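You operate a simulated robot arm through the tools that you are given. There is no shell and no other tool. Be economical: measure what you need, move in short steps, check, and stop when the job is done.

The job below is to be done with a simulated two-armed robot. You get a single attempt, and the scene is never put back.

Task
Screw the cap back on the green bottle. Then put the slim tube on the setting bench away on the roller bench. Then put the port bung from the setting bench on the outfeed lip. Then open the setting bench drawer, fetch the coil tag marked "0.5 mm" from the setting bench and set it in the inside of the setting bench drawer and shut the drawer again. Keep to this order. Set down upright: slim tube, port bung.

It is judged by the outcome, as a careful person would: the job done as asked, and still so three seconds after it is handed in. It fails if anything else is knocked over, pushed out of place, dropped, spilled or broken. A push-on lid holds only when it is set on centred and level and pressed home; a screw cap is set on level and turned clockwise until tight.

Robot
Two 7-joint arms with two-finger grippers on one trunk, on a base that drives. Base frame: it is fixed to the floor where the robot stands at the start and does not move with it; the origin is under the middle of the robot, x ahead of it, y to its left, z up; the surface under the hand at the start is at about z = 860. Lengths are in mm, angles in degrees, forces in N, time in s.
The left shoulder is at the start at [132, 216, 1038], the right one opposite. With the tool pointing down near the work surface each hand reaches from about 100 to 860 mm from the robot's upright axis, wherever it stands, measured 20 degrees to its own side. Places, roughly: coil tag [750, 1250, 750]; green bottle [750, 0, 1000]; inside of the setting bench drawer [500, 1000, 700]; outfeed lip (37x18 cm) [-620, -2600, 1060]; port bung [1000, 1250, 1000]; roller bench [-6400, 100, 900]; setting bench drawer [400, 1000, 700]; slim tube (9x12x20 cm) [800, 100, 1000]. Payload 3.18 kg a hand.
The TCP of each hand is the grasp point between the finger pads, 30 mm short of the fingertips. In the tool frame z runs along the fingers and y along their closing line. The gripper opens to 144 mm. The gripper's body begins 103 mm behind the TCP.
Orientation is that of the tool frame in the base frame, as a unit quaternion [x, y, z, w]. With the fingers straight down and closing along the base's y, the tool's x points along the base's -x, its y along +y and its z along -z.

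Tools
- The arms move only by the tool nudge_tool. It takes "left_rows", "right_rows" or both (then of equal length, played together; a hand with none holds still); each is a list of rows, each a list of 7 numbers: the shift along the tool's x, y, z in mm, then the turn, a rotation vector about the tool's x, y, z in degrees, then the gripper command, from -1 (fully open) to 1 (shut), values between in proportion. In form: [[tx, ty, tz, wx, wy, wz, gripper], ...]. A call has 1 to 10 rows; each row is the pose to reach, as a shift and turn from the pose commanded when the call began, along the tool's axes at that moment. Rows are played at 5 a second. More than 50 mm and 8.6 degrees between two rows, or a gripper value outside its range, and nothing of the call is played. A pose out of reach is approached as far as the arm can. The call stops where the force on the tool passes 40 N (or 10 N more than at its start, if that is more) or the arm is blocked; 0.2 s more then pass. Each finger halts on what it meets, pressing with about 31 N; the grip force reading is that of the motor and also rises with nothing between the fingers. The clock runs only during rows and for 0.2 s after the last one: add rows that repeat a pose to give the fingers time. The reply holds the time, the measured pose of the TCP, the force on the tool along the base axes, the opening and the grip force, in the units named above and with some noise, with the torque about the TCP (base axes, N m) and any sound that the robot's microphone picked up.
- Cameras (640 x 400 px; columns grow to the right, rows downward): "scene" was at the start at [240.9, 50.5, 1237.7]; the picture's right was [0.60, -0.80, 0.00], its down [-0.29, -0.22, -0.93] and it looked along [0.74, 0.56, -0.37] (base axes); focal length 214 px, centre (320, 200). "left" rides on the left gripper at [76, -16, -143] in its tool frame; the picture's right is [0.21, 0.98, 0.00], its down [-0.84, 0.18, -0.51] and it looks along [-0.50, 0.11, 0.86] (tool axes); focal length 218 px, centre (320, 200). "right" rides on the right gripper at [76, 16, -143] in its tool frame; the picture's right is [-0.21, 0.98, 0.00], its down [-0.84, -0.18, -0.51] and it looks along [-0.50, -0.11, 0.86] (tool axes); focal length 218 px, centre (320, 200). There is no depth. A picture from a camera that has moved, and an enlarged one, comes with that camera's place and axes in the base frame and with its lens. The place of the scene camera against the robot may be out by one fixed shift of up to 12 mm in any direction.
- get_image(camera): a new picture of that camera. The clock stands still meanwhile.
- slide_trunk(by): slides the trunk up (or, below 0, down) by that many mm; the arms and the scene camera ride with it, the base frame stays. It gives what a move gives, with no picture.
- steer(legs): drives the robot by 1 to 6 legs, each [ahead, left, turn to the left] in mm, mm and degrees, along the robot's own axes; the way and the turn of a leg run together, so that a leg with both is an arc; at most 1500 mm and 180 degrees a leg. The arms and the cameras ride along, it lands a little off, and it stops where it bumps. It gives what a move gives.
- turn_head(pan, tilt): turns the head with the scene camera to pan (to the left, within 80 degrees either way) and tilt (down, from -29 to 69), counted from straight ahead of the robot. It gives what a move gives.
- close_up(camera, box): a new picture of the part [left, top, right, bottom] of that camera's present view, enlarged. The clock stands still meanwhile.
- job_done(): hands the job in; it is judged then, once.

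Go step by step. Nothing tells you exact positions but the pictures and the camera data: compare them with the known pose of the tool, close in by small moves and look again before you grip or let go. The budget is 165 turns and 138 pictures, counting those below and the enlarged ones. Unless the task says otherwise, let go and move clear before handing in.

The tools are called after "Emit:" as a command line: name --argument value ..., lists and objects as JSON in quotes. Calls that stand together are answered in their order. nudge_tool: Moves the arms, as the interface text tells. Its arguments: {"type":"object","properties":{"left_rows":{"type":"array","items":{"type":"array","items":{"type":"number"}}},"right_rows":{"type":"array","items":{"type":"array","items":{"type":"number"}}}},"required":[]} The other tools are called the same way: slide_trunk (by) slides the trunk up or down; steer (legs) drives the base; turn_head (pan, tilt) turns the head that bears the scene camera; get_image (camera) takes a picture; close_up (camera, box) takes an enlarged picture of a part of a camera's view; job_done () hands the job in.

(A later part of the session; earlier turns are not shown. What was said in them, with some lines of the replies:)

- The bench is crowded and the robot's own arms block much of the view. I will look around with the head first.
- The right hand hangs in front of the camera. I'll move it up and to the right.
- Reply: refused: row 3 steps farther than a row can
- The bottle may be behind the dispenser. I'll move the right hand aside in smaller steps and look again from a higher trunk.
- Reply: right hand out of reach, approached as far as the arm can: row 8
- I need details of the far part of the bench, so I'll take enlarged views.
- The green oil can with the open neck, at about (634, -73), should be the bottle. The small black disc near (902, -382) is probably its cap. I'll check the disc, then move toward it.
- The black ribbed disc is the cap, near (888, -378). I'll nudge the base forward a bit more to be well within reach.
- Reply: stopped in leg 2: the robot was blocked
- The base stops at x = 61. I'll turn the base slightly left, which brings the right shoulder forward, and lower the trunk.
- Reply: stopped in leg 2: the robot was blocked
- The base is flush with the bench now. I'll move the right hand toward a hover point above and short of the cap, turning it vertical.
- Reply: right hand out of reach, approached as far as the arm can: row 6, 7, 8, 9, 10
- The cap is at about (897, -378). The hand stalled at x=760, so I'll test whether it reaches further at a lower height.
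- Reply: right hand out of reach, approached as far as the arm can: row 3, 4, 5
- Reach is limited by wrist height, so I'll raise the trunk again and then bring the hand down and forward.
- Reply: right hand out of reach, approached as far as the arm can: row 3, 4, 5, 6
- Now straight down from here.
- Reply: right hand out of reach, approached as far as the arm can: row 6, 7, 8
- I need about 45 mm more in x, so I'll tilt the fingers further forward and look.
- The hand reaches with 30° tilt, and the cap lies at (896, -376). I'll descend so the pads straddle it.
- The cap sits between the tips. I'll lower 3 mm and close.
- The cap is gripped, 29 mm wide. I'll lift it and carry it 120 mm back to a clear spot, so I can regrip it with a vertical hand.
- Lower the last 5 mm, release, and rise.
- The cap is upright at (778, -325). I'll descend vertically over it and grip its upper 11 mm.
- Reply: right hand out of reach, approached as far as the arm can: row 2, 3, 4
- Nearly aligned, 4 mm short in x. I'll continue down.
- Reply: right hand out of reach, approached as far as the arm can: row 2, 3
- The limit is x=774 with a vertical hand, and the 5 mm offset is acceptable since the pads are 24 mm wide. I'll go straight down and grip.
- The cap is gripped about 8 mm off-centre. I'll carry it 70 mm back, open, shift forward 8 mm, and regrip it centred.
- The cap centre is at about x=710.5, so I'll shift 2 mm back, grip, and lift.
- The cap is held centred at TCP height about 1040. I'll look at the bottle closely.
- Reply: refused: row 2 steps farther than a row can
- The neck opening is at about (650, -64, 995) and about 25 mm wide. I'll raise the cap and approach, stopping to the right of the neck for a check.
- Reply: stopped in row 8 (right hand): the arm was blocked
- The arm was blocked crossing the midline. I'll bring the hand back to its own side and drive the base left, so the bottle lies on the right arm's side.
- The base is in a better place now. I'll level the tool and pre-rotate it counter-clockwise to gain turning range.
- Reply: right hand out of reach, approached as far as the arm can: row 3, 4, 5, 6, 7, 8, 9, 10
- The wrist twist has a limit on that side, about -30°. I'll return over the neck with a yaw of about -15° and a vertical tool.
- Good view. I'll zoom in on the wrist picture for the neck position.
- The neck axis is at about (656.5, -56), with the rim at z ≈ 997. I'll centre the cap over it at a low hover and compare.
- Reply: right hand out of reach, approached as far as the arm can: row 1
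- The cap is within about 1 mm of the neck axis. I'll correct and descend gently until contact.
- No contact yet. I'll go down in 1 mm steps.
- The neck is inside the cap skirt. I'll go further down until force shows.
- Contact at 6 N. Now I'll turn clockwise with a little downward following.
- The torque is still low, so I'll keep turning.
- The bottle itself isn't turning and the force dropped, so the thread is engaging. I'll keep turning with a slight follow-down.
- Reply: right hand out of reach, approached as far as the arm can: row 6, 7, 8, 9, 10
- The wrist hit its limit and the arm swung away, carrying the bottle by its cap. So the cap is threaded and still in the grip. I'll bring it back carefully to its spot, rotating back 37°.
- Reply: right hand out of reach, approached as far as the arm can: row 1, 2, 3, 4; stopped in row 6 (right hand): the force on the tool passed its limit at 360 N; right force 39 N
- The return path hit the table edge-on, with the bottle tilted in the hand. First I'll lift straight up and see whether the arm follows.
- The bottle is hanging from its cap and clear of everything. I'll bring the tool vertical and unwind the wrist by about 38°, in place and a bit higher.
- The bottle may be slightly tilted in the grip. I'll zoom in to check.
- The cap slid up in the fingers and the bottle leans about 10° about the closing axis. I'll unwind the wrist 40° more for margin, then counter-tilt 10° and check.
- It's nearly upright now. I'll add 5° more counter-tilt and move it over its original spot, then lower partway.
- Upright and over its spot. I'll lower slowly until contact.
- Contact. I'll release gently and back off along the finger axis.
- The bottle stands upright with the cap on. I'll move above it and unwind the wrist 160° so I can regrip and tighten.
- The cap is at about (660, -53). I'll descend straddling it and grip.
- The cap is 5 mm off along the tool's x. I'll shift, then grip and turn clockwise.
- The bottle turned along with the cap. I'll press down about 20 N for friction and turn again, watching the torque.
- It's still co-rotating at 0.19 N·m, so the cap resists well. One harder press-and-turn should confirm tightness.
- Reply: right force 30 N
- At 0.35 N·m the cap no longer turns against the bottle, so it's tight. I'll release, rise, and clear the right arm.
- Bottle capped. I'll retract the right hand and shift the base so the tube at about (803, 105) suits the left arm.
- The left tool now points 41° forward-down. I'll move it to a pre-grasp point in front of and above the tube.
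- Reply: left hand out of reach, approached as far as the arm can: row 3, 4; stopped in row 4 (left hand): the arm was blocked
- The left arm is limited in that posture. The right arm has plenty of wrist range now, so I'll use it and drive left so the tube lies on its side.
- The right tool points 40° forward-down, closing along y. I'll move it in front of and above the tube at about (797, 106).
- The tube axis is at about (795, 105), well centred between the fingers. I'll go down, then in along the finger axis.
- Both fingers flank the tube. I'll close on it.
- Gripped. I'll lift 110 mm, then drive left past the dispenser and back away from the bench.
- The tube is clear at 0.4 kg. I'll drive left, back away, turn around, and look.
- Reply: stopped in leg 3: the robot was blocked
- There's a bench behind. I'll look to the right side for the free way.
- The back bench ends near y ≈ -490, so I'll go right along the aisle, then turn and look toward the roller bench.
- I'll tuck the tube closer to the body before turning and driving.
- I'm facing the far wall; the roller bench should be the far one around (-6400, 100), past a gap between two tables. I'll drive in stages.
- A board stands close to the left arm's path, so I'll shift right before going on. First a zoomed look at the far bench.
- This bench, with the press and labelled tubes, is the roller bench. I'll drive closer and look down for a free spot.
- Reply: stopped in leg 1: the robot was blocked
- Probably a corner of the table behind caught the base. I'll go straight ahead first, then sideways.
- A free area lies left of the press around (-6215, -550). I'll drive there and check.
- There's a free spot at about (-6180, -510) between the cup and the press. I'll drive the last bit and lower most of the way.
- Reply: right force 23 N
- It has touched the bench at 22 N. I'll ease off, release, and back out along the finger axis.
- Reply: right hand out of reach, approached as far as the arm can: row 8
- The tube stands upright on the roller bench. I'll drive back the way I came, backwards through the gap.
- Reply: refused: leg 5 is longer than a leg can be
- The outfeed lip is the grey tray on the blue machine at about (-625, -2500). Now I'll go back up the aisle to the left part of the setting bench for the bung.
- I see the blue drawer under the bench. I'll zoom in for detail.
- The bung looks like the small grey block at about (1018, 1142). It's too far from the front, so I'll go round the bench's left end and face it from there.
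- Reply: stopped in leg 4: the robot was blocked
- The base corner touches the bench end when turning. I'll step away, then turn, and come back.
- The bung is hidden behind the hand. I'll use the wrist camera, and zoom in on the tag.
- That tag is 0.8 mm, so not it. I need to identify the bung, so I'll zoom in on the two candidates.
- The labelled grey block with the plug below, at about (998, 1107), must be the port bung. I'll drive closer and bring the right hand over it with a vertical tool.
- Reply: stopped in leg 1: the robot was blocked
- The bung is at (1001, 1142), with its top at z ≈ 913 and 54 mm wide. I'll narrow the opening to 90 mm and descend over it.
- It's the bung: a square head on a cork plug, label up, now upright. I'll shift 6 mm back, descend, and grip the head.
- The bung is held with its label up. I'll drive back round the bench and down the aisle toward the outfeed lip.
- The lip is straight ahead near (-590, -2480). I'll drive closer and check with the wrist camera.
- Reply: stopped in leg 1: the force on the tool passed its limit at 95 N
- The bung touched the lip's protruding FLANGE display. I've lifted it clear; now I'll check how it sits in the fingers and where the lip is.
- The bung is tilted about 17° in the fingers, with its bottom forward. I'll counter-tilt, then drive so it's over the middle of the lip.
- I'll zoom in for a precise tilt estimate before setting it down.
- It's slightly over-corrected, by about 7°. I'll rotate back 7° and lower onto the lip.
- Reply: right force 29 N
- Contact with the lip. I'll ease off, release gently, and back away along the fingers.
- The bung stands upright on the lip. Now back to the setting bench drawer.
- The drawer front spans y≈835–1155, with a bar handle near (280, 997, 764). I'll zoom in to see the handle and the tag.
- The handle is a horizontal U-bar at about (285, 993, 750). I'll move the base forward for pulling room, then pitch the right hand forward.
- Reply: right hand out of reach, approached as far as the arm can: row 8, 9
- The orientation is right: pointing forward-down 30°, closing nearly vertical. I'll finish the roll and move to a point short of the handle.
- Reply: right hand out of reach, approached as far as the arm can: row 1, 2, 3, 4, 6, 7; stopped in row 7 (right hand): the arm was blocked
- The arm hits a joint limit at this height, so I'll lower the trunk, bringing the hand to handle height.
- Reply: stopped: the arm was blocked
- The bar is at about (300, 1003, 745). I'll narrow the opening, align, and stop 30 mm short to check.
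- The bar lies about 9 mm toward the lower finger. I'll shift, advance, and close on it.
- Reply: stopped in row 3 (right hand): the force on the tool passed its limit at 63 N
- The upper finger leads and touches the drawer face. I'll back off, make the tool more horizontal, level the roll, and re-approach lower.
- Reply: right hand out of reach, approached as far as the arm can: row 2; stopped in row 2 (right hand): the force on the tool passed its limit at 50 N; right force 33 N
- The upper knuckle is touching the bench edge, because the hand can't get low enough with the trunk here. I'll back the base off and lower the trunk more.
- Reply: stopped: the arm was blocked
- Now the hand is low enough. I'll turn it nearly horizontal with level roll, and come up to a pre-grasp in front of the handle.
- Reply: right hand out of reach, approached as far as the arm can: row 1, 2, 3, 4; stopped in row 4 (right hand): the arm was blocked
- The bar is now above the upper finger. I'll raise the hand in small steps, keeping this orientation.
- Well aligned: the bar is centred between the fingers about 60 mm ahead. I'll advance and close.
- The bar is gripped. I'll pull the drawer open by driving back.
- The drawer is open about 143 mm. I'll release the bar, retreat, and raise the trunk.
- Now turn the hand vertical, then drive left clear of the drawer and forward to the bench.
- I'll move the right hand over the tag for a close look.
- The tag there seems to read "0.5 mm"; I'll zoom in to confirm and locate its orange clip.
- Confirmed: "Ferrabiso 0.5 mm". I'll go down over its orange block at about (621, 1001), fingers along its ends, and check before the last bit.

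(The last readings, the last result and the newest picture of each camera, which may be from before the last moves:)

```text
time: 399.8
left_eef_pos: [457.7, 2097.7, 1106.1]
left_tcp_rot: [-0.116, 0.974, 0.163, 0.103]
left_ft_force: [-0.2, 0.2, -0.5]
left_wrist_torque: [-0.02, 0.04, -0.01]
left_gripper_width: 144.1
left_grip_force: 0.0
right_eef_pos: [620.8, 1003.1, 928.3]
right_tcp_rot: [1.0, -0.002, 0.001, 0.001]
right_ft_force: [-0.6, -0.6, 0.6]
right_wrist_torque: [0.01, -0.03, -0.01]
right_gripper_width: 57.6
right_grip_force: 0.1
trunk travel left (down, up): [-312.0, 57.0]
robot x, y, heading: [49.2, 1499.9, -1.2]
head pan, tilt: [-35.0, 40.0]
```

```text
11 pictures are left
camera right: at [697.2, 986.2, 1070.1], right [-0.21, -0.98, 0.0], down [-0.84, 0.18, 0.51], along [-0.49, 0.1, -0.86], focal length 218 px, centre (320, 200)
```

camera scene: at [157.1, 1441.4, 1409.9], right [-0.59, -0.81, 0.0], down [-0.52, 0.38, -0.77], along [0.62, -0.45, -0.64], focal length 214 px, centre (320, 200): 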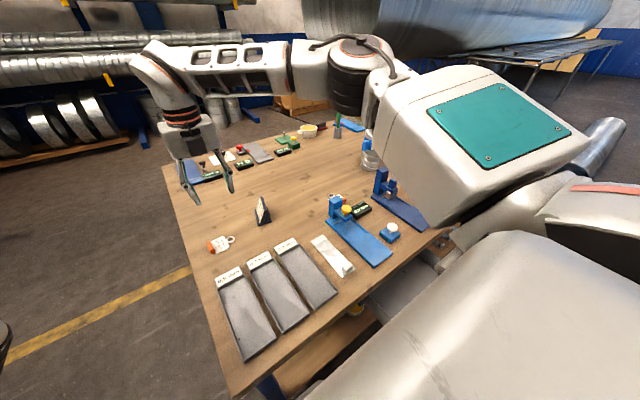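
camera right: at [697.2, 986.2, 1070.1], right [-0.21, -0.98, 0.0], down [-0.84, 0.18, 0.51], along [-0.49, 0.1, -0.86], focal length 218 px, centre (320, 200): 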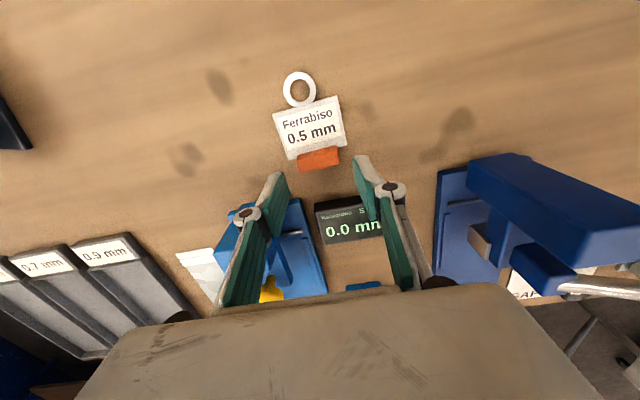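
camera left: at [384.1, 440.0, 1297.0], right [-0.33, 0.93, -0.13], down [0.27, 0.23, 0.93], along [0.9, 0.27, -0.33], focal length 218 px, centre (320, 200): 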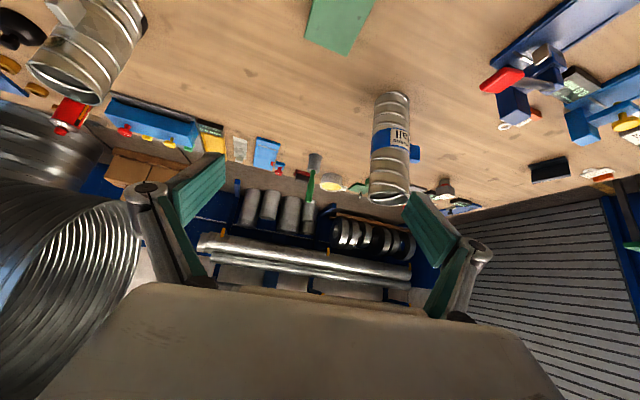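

Aligned. I'll go down and grip the block by its ends.

Emit:
nudge_tool --right_rows '[[2, 1, 18, 0, 0, 0, 0.2], [3, 1, 34, 0, 0, 0, 0.2], [3, 1, 34, 0, 0, 0, 0.2], [3, 1, 34, 0, 0, 0, 0.5], [3, 1, 34, 0, 0, 0, 0.7], [3, 1, 34, 0, 0, 0, 0.7]]'

Emit:
get_image --camera "right"

```text
time: 401.2
left_eef_pos: [455.8, 2099.0, 1106.7]
left_tcp_rot: [-0.116, 0.974, 0.163, 0.104]
left_ft_force: [1.3, -0.2, -0.5]
left_wrist_torque: [0.01, 0.02, -0.03]
left_gripper_width: 144.3
left_grip_force: 0.1
right_eef_pos: [625.3, 1001.1, 893.6]
right_tcp_rot: [1.0, -0.002, 0.001, 0.001]
right_ft_force: [2.6, 0.9, 7.1]
right_wrist_torque: [0.12, -0.12, 0.0]
right_gripper_width: 38.8
right_grip_force: 31.2
trunk travel left (down, up): [-312.0, 57.0]
robot x, y, heading: [52.4, 1497.1, -0.9]
head pan, tilt: [-35.0, 40.0]
```

```text
10 pictures are left
camera right: at [700.5, 985.1, 1037.0], right [-0.21, -0.98, 0.0], down [-0.84, 0.18, 0.5], along [-0.49, 0.1, -0.86], focal length 218 px, centre (320, 200)
```

right: 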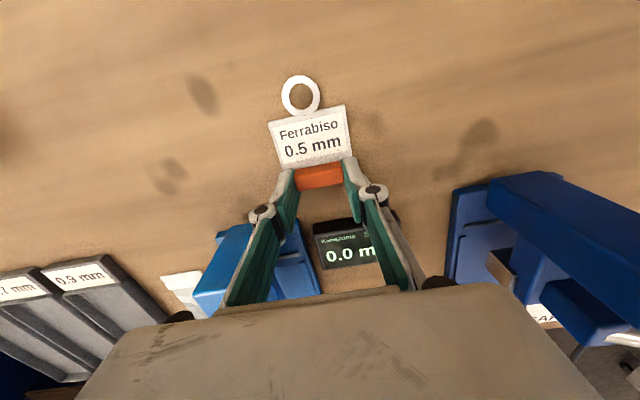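

Gripped. I'll lift, then carry it over the open drawer at safe height.

Emit:
nudge_tool --right_rows '[[0, 0, -20, 0, 0, 0, 0.7], [0, 0, -60, 0, 0, 0, 0.7], [0, 0, -105, 0, 0, 0, 0.7], [0, 0, -150, 0, 0, 0, 0.7], [-40, 0, -170, 0, 0, 0, 0.7], [-85, 2, -170, 0, 0, 0, 0.7], [-130, 5, -170, 0, 0, 0, 0.7], [-175, 8, -170, 0, 0, 0, 0.7], [-220, 10, -170, 0, 0, 0, 0.7], [-265, 12, -170, 0, 0, 0, 0.7]]'

Emit:
nudge_tool --right_rows '[[-30, 0, 0, 0, 0, 0, 0.7], [-60, 0, 0, 0, 0, 0, 0.7], [-95, 0, 0, 0, 0, 0, 0.7], [-130, 0, 0, 0, 0, 0, 0.7], [-130, 0, 0, 0, 0, 0, 0.7]]'

Emit:
get_image --camera "right"

```text
time: 403.4
left_eef_pos: [456.7, 2097.9, 1107.0]
left_tcp_rot: [-0.116, 0.974, 0.162, 0.104]
left_ft_force: [-0.9, 0.0, -1.1]
left_wrist_torque: [0.03, -0.01, -0.02]
left_gripper_width: 144.0
left_grip_force: 0.0
right_eef_pos: [358.6, 991.6, 1065.3]
right_tcp_rot: [1.0, -0.001, 0.001, 0.001]
right_ft_force: [-0.4, 0.1, -0.3]
right_wrist_torque: [-0.02, -0.07, -0.01]
right_gripper_width: 38.9
right_grip_force: 31.0
trunk travel left (down, up): [-312.0, 57.0]
robot x, y, heading: [53.1, 1494.9, -1.3]
head pan, tilt: [-35.0, 40.0]
```

```text
time: 404.6
left_eef_pos: [457.2, 2096.7, 1106.7]
left_tcp_rot: [-0.115, 0.974, 0.164, 0.104]
left_ft_force: [-0.2, 1.3, -0.1]
left_wrist_torque: [0.0, 0.02, 0.03]
left_gripper_width: 144.0
left_grip_force: 0.1
right_eef_pos: [235.9, 982.2, 1066.5]
right_tcp_rot: [1.0, -0.002, -0.001, 0.0]
right_ft_force: [-0.3, 0.6, 0.5]
right_wrist_torque: [-0.02, 0.0, 0.03]
right_gripper_width: 38.9
right_grip_force: 30.9
right hand out of reach, approached as far as the arm can: row 4, 5
trunk travel left (down, up): [-312.0, 57.0]
robot x, y, heading: [51.5, 1495.7, -0.8]
head pan, tilt: [-35.0, 40.0]
```

```text
9 pictures are left
camera right: at [311.0, 965.4, 1208.9], right [-0.21, -0.98, 0.0], down [-0.84, 0.18, 0.51], along [-0.5, 0.11, -0.86], focal length 218 px, centre (320, 200)
```

right: 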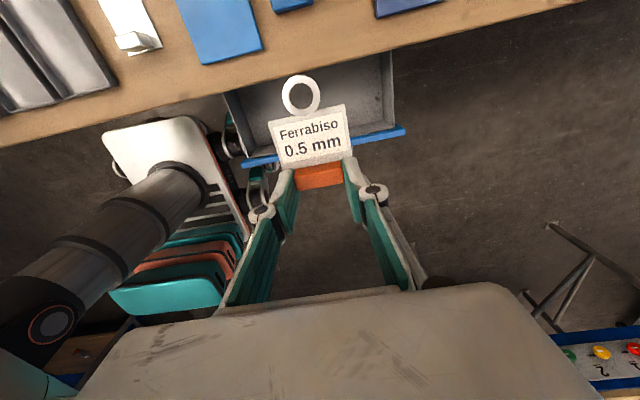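

The drawer's inside spans x≈200–313, y≈860–1120. The tag is well placed over it, so I'll lower into the drawer.

Emit:
nudge_tool --right_rows '[[0, 0, 45, 0, 0, 0, 0.7], [0, 0, 90, 0, 0, 0, 0.7], [0, 0, 135, 0, 0, 0, 0.7], [0, 0, 180, 0, 0, 0, 0.7], [0, 0, 225, 0, 0, 0, 0.7], [0, 0, 262, 0, 0, 0, 0.7], [0, 0, 262, 0, 0, 0, 0.7]]'

Emit:
get_image --camera "right"

```text
time: 406.2
left_eef_pos: [457.2, 2097.0, 1106.9]
left_tcp_rot: [-0.114, 0.975, 0.162, 0.104]
left_ft_force: [-0.1, 0.9, 0.0]
left_wrist_torque: [0.01, -0.02, 0.02]
left_gripper_width: 144.0
left_grip_force: 0.1
right_eef_pos: [237.0, 981.3, 804.1]
right_tcp_rot: [1.0, -0.002, 0.001, 0.002]
right_ft_force: [-0.2, 0.2, 0.1]
right_wrist_torque: [0.0, 0.0, -0.01]
right_gripper_width: 39.0
right_grip_force: 30.7
right hand out of reach, approached as far as the arm can: row 1, 2, 3
trunk travel left (down, up): [-312.0, 57.0]
robot x, y, heading: [48.3, 1497.1, -1.0]
head pan, tilt: [-35.0, 40.0]
```

```text
8 pictures are left
camera right: at [311.0, 965.0, 946.9], right [-0.21, -0.98, 0.0], down [-0.84, 0.18, 0.51], along [-0.49, 0.1, -0.86], focal length 218 px, centre (320, 200)
```

right: 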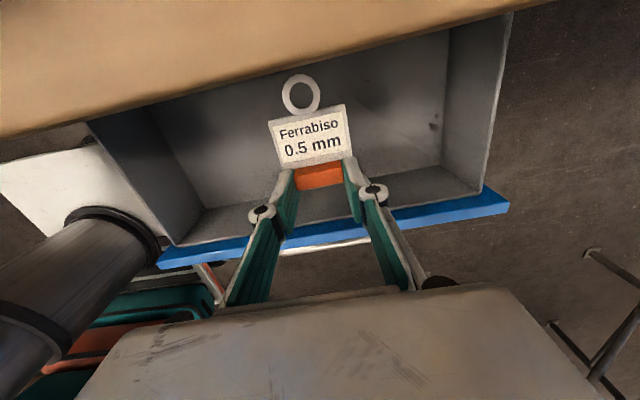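

Inside the drawer. I'll keep lowering gently until it touches the floor.

Emit:
nudge_tool --right_rows '[[0, 0, 12, 0, 0, 0, 0.7], [0, 0, 22, 0, 0, 0, 0.7], [0, 0, 29, 0, 0, 0, 0.7], [0, 0, 33, 0, 0, 0, 0.7], [0, 0, 36, 0, 0, 0, 0.7], [0, 0, 39, 0, 0, 0, 0.7], [0, 0, 41, 0, 0, 0, 0.7], [0, 0, 43, 0, 0, 0, 0.7], [0, 0, 43, 0, 0, 0, 0.7]]'

```text
time: 408.2
left_eef_pos: [457.2, 2097.8, 1106.4]
left_tcp_rot: [-0.115, 0.974, 0.164, 0.103]
left_ft_force: [0.1, 0.2, 0.6]
left_wrist_torque: [0.0, 0.01, 0.0]
left_gripper_width: 144.0
left_grip_force: 0.0
right_eef_pos: [235.3, 981.8, 762.9]
right_tcp_rot: [1.0, -0.001, 0.0, 0.002]
right_ft_force: [-0.2, -0.1, -1.0]
right_wrist_torque: [-0.04, 0.03, -0.01]
right_gripper_width: 38.8
right_grip_force: 30.9
trunk travel left (down, up): [-312.0, 57.0]
robot x, y, heading: [51.0, 1497.6, -0.9]
head pan, tilt: [-35.0, 40.0]
```

Emit:
nudge_tool --right_rows '[[0, 0, 3, 0, 0, 0, 0.7], [0, 0, 6, 0, 0, 0, 0.7], [0, 0, 9, 0, 0, 0, 0.7], [0, 0, 12, 0, 0, 0, 0.7], [0, 0, 12, 0, 0, 0, 0.7]]'

Emit:
get_image --camera "right"

```text
time: 409.4
left_eef_pos: [457.8, 2097.1, 1106.7]
left_tcp_rot: [-0.114, 0.974, 0.164, 0.103]
left_ft_force: [0.1, -0.1, -0.1]
left_wrist_torque: [-0.01, 0.02, 0.01]
left_gripper_width: 144.1
left_grip_force: 0.0
right_eef_pos: [234.3, 981.2, 748.3]
right_tcp_rot: [1.0, -0.003, 0.001, 0.002]
right_ft_force: [-0.5, 0.1, 0.2]
right_wrist_torque: [0.0, 0.03, -0.01]
right_gripper_width: 38.7
right_grip_force: 30.5
trunk travel left (down, up): [-312.0, 57.0]
robot x, y, heading: [49.8, 1499.1, -1.1]
head pan, tilt: [-35.0, 40.0]
```

```text
7 pictures are left
camera right: at [310.9, 964.3, 892.4], right [-0.21, -0.98, 0.0], down [-0.84, 0.18, 0.51], along [-0.5, 0.1, -0.86], focal length 218 px, centre (320, 200)
```

right: 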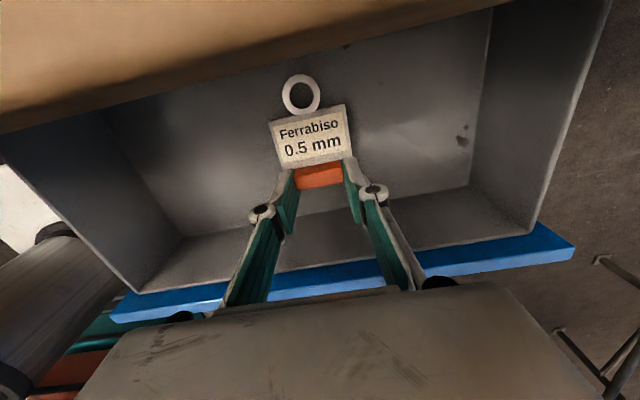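

The floor should be about 5–8 mm below the tag. I'll lower in small steps.

Emit:
nudge_tool --right_rows '[[0, 0, 2, 0, 0, 0, 0.7], [0, 0, 4, 0, 0, 0, 0.7], [0, 0, 6, 0, 0, 0, 0.7], [0, 0, 8, 0, 0, 0, 0.7], [0, 0, 8, 0, 0, 0, 0.7]]'

```text
time: 410.6
left_eef_pos: [455.2, 2098.0, 1106.0]
left_tcp_rot: [-0.116, 0.974, 0.162, 0.104]
left_ft_force: [-0.2, -0.2, -0.2]
left_wrist_torque: [0.0, 0.02, 0.0]
left_gripper_width: 143.9
left_grip_force: 0.0
right_eef_pos: [236.2, 981.5, 744.0]
right_tcp_rot: [1.0, -0.002, 0.003, 0.003]
right_ft_force: [0.9, -4.6, 32.6]
right_wrist_torque: [0.0, -0.28, -0.04]
right_gripper_width: 39.0
right_grip_force: 30.8
trunk travel left (down, up): [-312.0, 57.0]
robot x, y, heading: [47.7, 1499.1, -0.8]
head pan, tilt: [-35.0, 40.0]
```

Contact. I'll ease off, release, and rise out of the drawer.

Emit:
nudge_tool --right_rows '[[0, 0, -2, 0, 0, 0, 0.7], [0, 0, -2, 0, 0, 0, 0.45], [0, 0, -2, 0, 0, 0, 0.2], [0, 0, -2, 0, 0, 0, 0.2], [0, 0, -40, 0, 0, 0, 0.2], [0, 0, -85, 0, 0, 0, 0.2], [0, 0, -130, 0, 0, 0, 0.2], [0, 0, -175, 0, 0, 0, 0.2], [0, 0, -220, 0, 0, 0, 0.2]]'

Emit:
get_image --camera "right"

```text
time: 412.6
left_eef_pos: [457.0, 2098.8, 1105.3]
left_tcp_rot: [-0.115, 0.974, 0.163, 0.103]
left_ft_force: [-0.6, 0.1, 0.0]
left_wrist_torque: [-0.02, -0.01, -0.02]
left_gripper_width: 144.0
left_grip_force: 0.1
right_eef_pos: [240.7, 972.6, 960.7]
right_tcp_rot: [1.0, 0.0, 0.0, 0.0]
right_ft_force: [-0.7, 0.1, 1.1]
right_wrist_torque: [-0.05, -0.02, -0.01]
right_gripper_width: 57.7
right_grip_force: 0.1
right hand out of reach, approached as far as the arm can: row 8, 9
trunk travel left (down, up): [-312.0, 57.0]
robot x, y, heading: [46.9, 1496.3, -1.2]
head pan, tilt: [-35.0, 40.0]
```

```text
6 pictures are left
camera right: at [315.8, 955.8, 1103.2], right [-0.21, -0.98, 0.0], down [-0.84, 0.18, 0.51], along [-0.5, 0.11, -0.86], focal length 218 px, centre (320, 200)
```

right: 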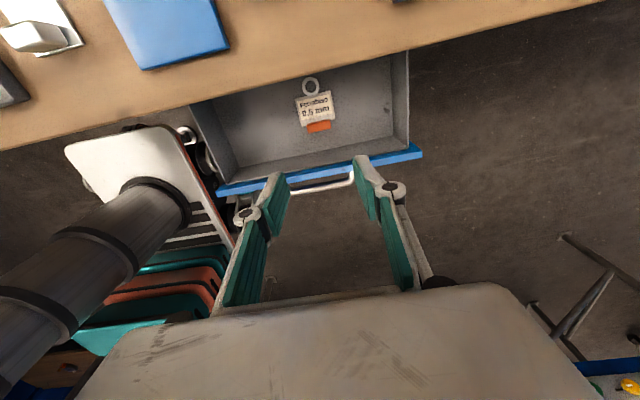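

The tag lies flat in the drawer. To shut it, I'll back up, lower the closed fingers in front of the handle bar, and push it home by driving forward.

Emit:
steer --legs '[[-280, 0, 0]]'

Emit:
nudge_tool --right_rows '[[10, -10, 40, 0, 0, 0, 0.9], [20, -20, 80, 0, 0, 0, 0.9], [30, -28, 120, 0, 0, 0, 0.9], [40, -28, 160, 0, 0, 0, 0.9], [60, -28, 192, 0, 0, 0, 0.9], [90, -28, 192, 0, 0, 0, 0.9], [90, -28, 192, 0, 0, 0, 0.9]]'

Emit:
get_image --camera "right"

```text
time: 414.6
left_eef_pos: [179.4, 2102.8, 1106.7]
left_tcp_rot: [-0.115, 0.974, 0.164, 0.104]
left_ft_force: [0.2, 0.2, 0.7]
left_wrist_torque: [0.03, -0.05, 0.01]
left_gripper_width: 144.2
left_grip_force: 0.1
right_eef_pos: [-38.2, 975.6, 959.5]
right_tcp_rot: [1.0, -0.001, 0.0, 0.0]
right_ft_force: [-1.1, -0.1, 0.3]
right_wrist_torque: [0.02, -0.01, 0.02]
right_gripper_width: 57.7
right_grip_force: 0.1
trunk travel left (down, up): [-312.0, 57.0]
robot x, y, heading: [-224.1, 1503.7, -1.3]
head pan, tilt: [-35.0, 40.0]
```

```text
time: 416.2
left_eef_pos: [180.2, 2101.8, 1107.3]
left_tcp_rot: [-0.116, 0.974, 0.164, 0.103]
left_ft_force: [0.4, 0.0, -0.1]
left_wrist_torque: [-0.01, 0.01, 0.05]
left_gripper_width: 144.0
left_grip_force: 0.2
right_eef_pos: [51.7, 1004.2, 766.6]
right_tcp_rot: [1.0, -0.003, -0.001, 0.0]
right_ft_force: [-0.3, -0.2, 0.2]
right_wrist_torque: [0.0, -0.03, -0.01]
right_gripper_width: 7.6
right_grip_force: 0.0
trunk travel left (down, up): [-312.0, 57.0]
robot x, y, heading: [-225.9, 1503.6, -0.8]
head pan, tilt: [-35.0, 40.0]
```

```text
5 pictures are left
camera right: at [127.4, 987.5, 909.8], right [-0.21, -0.98, 0.0], down [-0.84, 0.18, 0.51], along [-0.5, 0.11, -0.86], focal length 218 px, centre (320, 200)
```

right: 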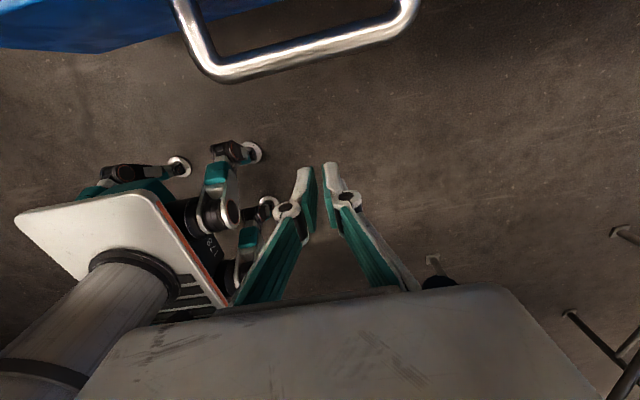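

The bar is straight ahead of the closed fingers. I'll drive forward to push.

Emit:
steer --legs '[[170, 0, 0]]'

Emit:
steer --legs '[[60, 0, 0]]'

Emit:
get_image --camera "right"

```text
time: 417.6
left_eef_pos: [350.1, 2098.3, 1106.2]
left_tcp_rot: [-0.115, 0.974, 0.165, 0.104]
left_ft_force: [-0.3, -0.5, -0.7]
left_wrist_torque: [0.04, 0.06, 0.04]
left_gripper_width: 144.1
left_grip_force: 0.1
right_eef_pos: [221.8, 1001.4, 766.8]
right_tcp_rot: [1.0, -0.003, -0.001, 0.0]
right_ft_force: [-0.3, 1.2, 0.5]
right_wrist_torque: [-0.01, 0.03, -0.01]
right_gripper_width: 7.0
right_grip_force: 0.0
trunk travel left (down, up): [-312.0, 57.0]
robot x, y, heading: [-56.9, 1500.8, -0.8]
head pan, tilt: [-35.0, 40.0]
```

```text
time: 418.7
left_eef_pos: [405.9, 2098.0, 1108.7]
left_tcp_rot: [-0.116, 0.974, 0.164, 0.105]
left_ft_force: [0.0, -0.3, 0.1]
left_wrist_torque: [-0.01, 0.01, 0.02]
left_gripper_width: 144.2
left_grip_force: 0.1
right_eef_pos: [264.6, 1001.5, 764.6]
right_tcp_rot: [1.0, -0.008, -0.015, -0.001]
right_ft_force: [-0.7, 0.1, 0.4]
right_wrist_torque: [0.03, 0.01, -0.02]
right_gripper_width: 7.1
right_grip_force: 0.0
trunk travel left (down, up): [-312.0, 57.0]
robot x, y, heading: [-5.2, 1497.1, -1.2]
head pan, tilt: [-35.0, 40.0]
stopped in leg 1: the force on the tool passed its limit at 55 N (the readings are from after the stop); the commanded pose is now the measured one
```

```text
4 pictures are left
camera right: at [344.4, 983.4, 905.5], right [-0.22, -0.98, 0.0], down [-0.82, 0.19, 0.53], along [-0.52, 0.11, -0.85], focal length 218 px, centre (320, 200)
```

right: 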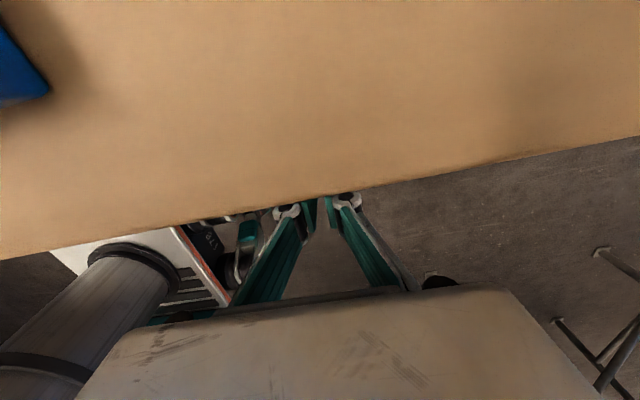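

It stopped firmly at the closed position. I'll back off, raise the hand clear, and verify from the scene camera.

Emit:
steer --legs '[[-250, 0, 0]]'

Emit:
nudge_tool --right_rows '[[0, 20, -45, 0, 0, 0, 0.5], [0, 20, -90, 0, 0, 0, 0], [0, 20, -135, 0, 0, 0, 0], [0, 20, -180, 0, 0, 0, 0]]'

Emit:
steer --legs '[[-200, 0, 0], [0, -100, 0]]'

Emit:
turn_head --pan -20 --tilt 38

Emit:
get_image --camera "scene"

```text
time: 420.5
left_eef_pos: [161.1, 2102.2, 1108.6]
left_tcp_rot: [-0.114, 0.974, 0.163, 0.105]
left_ft_force: [-0.5, -0.1, 0.3]
left_wrist_torque: [0.02, -0.03, -0.04]
left_gripper_width: 143.8
left_grip_force: 0.1
right_eef_pos: [17.1, 1004.9, 765.0]
right_tcp_rot: [1.0, -0.007, -0.015, -0.001]
right_ft_force: [-0.4, 1.1, 0.1]
right_wrist_torque: [0.02, -0.05, -0.01]
right_gripper_width: 7.2
right_grip_force: 0.0
trunk travel left (down, up): [-312.0, 57.0]
robot x, y, heading: [-248.1, 1502.8, -1.5]
head pan, tilt: [-35.0, 40.0]
```

```text
time: 421.5
left_eef_pos: [161.0, 2103.9, 1108.5]
left_tcp_rot: [-0.115, 0.974, 0.164, 0.105]
left_ft_force: [-0.2, -0.7, -0.6]
left_wrist_torque: [-0.04, -0.02, -0.01]
left_gripper_width: 143.8
left_grip_force: 0.0
right_eef_pos: [21.1, 985.3, 945.8]
right_tcp_rot: [1.0, -0.008, -0.016, -0.001]
right_ft_force: [-0.2, 0.8, 0.5]
right_wrist_torque: [-0.06, 0.03, 0.02]
right_gripper_width: 71.9
right_grip_force: 0.1
trunk travel left (down, up): [-312.0, 57.0]
robot x, y, heading: [-247.6, 1500.6, -1.2]
head pan, tilt: [-35.0, 40.0]
```

```text
time: 424.2
left_eef_pos: [-39.8, 2006.3, 1107.2]
left_tcp_rot: [-0.113, 0.974, 0.164, 0.106]
left_ft_force: [-0.4, -0.3, -0.3]
left_wrist_torque: [0.0, 0.0, 0.0]
left_gripper_width: 144.2
left_grip_force: 0.1
right_eef_pos: [-181.4, 890.7, 944.2]
right_tcp_rot: [1.0, -0.009, -0.015, -0.001]
right_ft_force: [-0.1, -0.6, -1.0]
right_wrist_torque: [0.04, 0.01, -0.02]
right_gripper_width: 71.9
right_grip_force: 0.1
trunk travel left (down, up): [-312.0, 57.0]
robot x, y, heading: [-449.8, 1409.3, -1.4]
head pan, tilt: [-35.0, 40.0]
```

```text
time: 425.0
left_eef_pos: [-40.1, 2008.0, 1108.0]
left_tcp_rot: [-0.114, 0.974, 0.163, 0.105]
left_ft_force: [-0.5, -0.8, 0.2]
left_wrist_torque: [-0.01, 0.02, -0.01]
left_gripper_width: 144.0
left_grip_force: 0.0
right_eef_pos: [-181.9, 890.6, 944.1]
right_tcp_rot: [1.0, -0.009, -0.015, -0.001]
right_ft_force: [0.8, -1.0, 0.7]
right_wrist_torque: [0.01, -0.01, 0.03]
right_gripper_width: 72.0
right_grip_force: 0.1
trunk travel left (down, up): [-312.0, 57.0]
robot x, y, heading: [-451.5, 1408.6, -1.4]
head pan, tilt: [-20.0, 38.0]
```

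```text
3 pictures are left
camera scene: at [-332.2, 1371.4, 1412.9], right [-0.37, -0.93, 0.0], down [-0.57, 0.23, -0.79], along [0.73, -0.29, -0.62], focal length 214 px, centre (320, 200)
```

scene: 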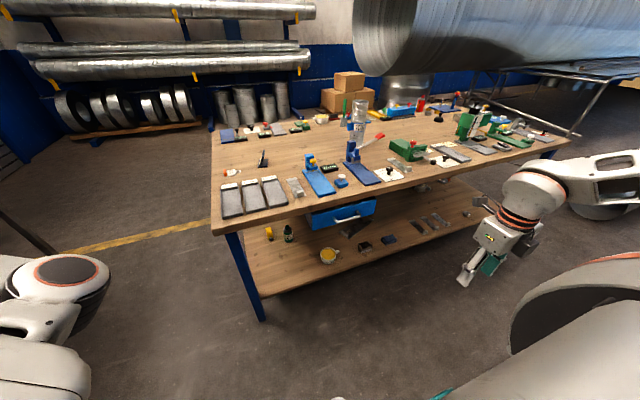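

Emit:
close_up --camera "scene" --box '[280, 150, 410, 250]'

```text
4.00 times, centred on (345, 200) of scene
camera zoom: at [-332.2, 1371.4, 1412.9], right [-0.37, -0.93, 0.0], down [-0.57, 0.23, -0.79], along [0.73, -0.29, -0.62], focal length 858 px, centre (220, 200)
```

zoom: 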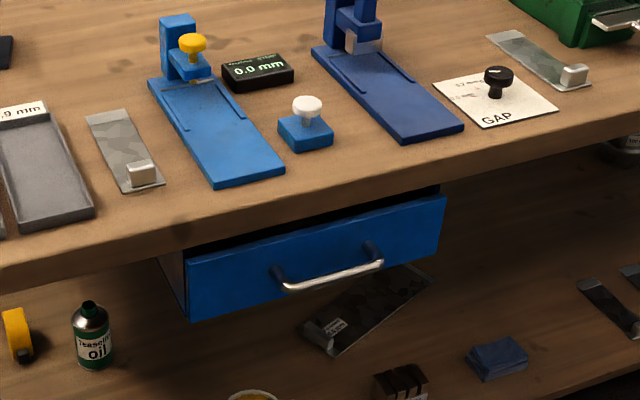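

The drawer is shut: its face is back at the same place as before, about x ≈ 310. The hands are clear, so I'm handing in.

Emit:
job_done

```text
The job is handed in.
```

The job is handed in with all four steps done in the order you gave. The result of the judging was not shown to me.

- **Green bottle:** the cap is back on and stopped turning at about 0.35 N·m. On the first try the arm swung and lifted the bottle by its cap, and it hit the bench hard once. It now stands upright within about 10 mm of its original spot, but its label faces another way.
- **Slim tube:** it stands upright on the bench with the press and labelled tubes, which I took to be the roller bench.
- **Port bung:** I took this to be the grey block on a cork plug. It stands upright near the middle of the outfeed lip. On the way in it bumped the lip's FLANGE display at about 95 N. I saw no damage, but I did not check the display afterwards.
- **Coil tag:** the "0.5 mm" tag lies flat inside the drawer. I pushed the drawer until it stopped firmly, and its front is back where it was before I opened it.
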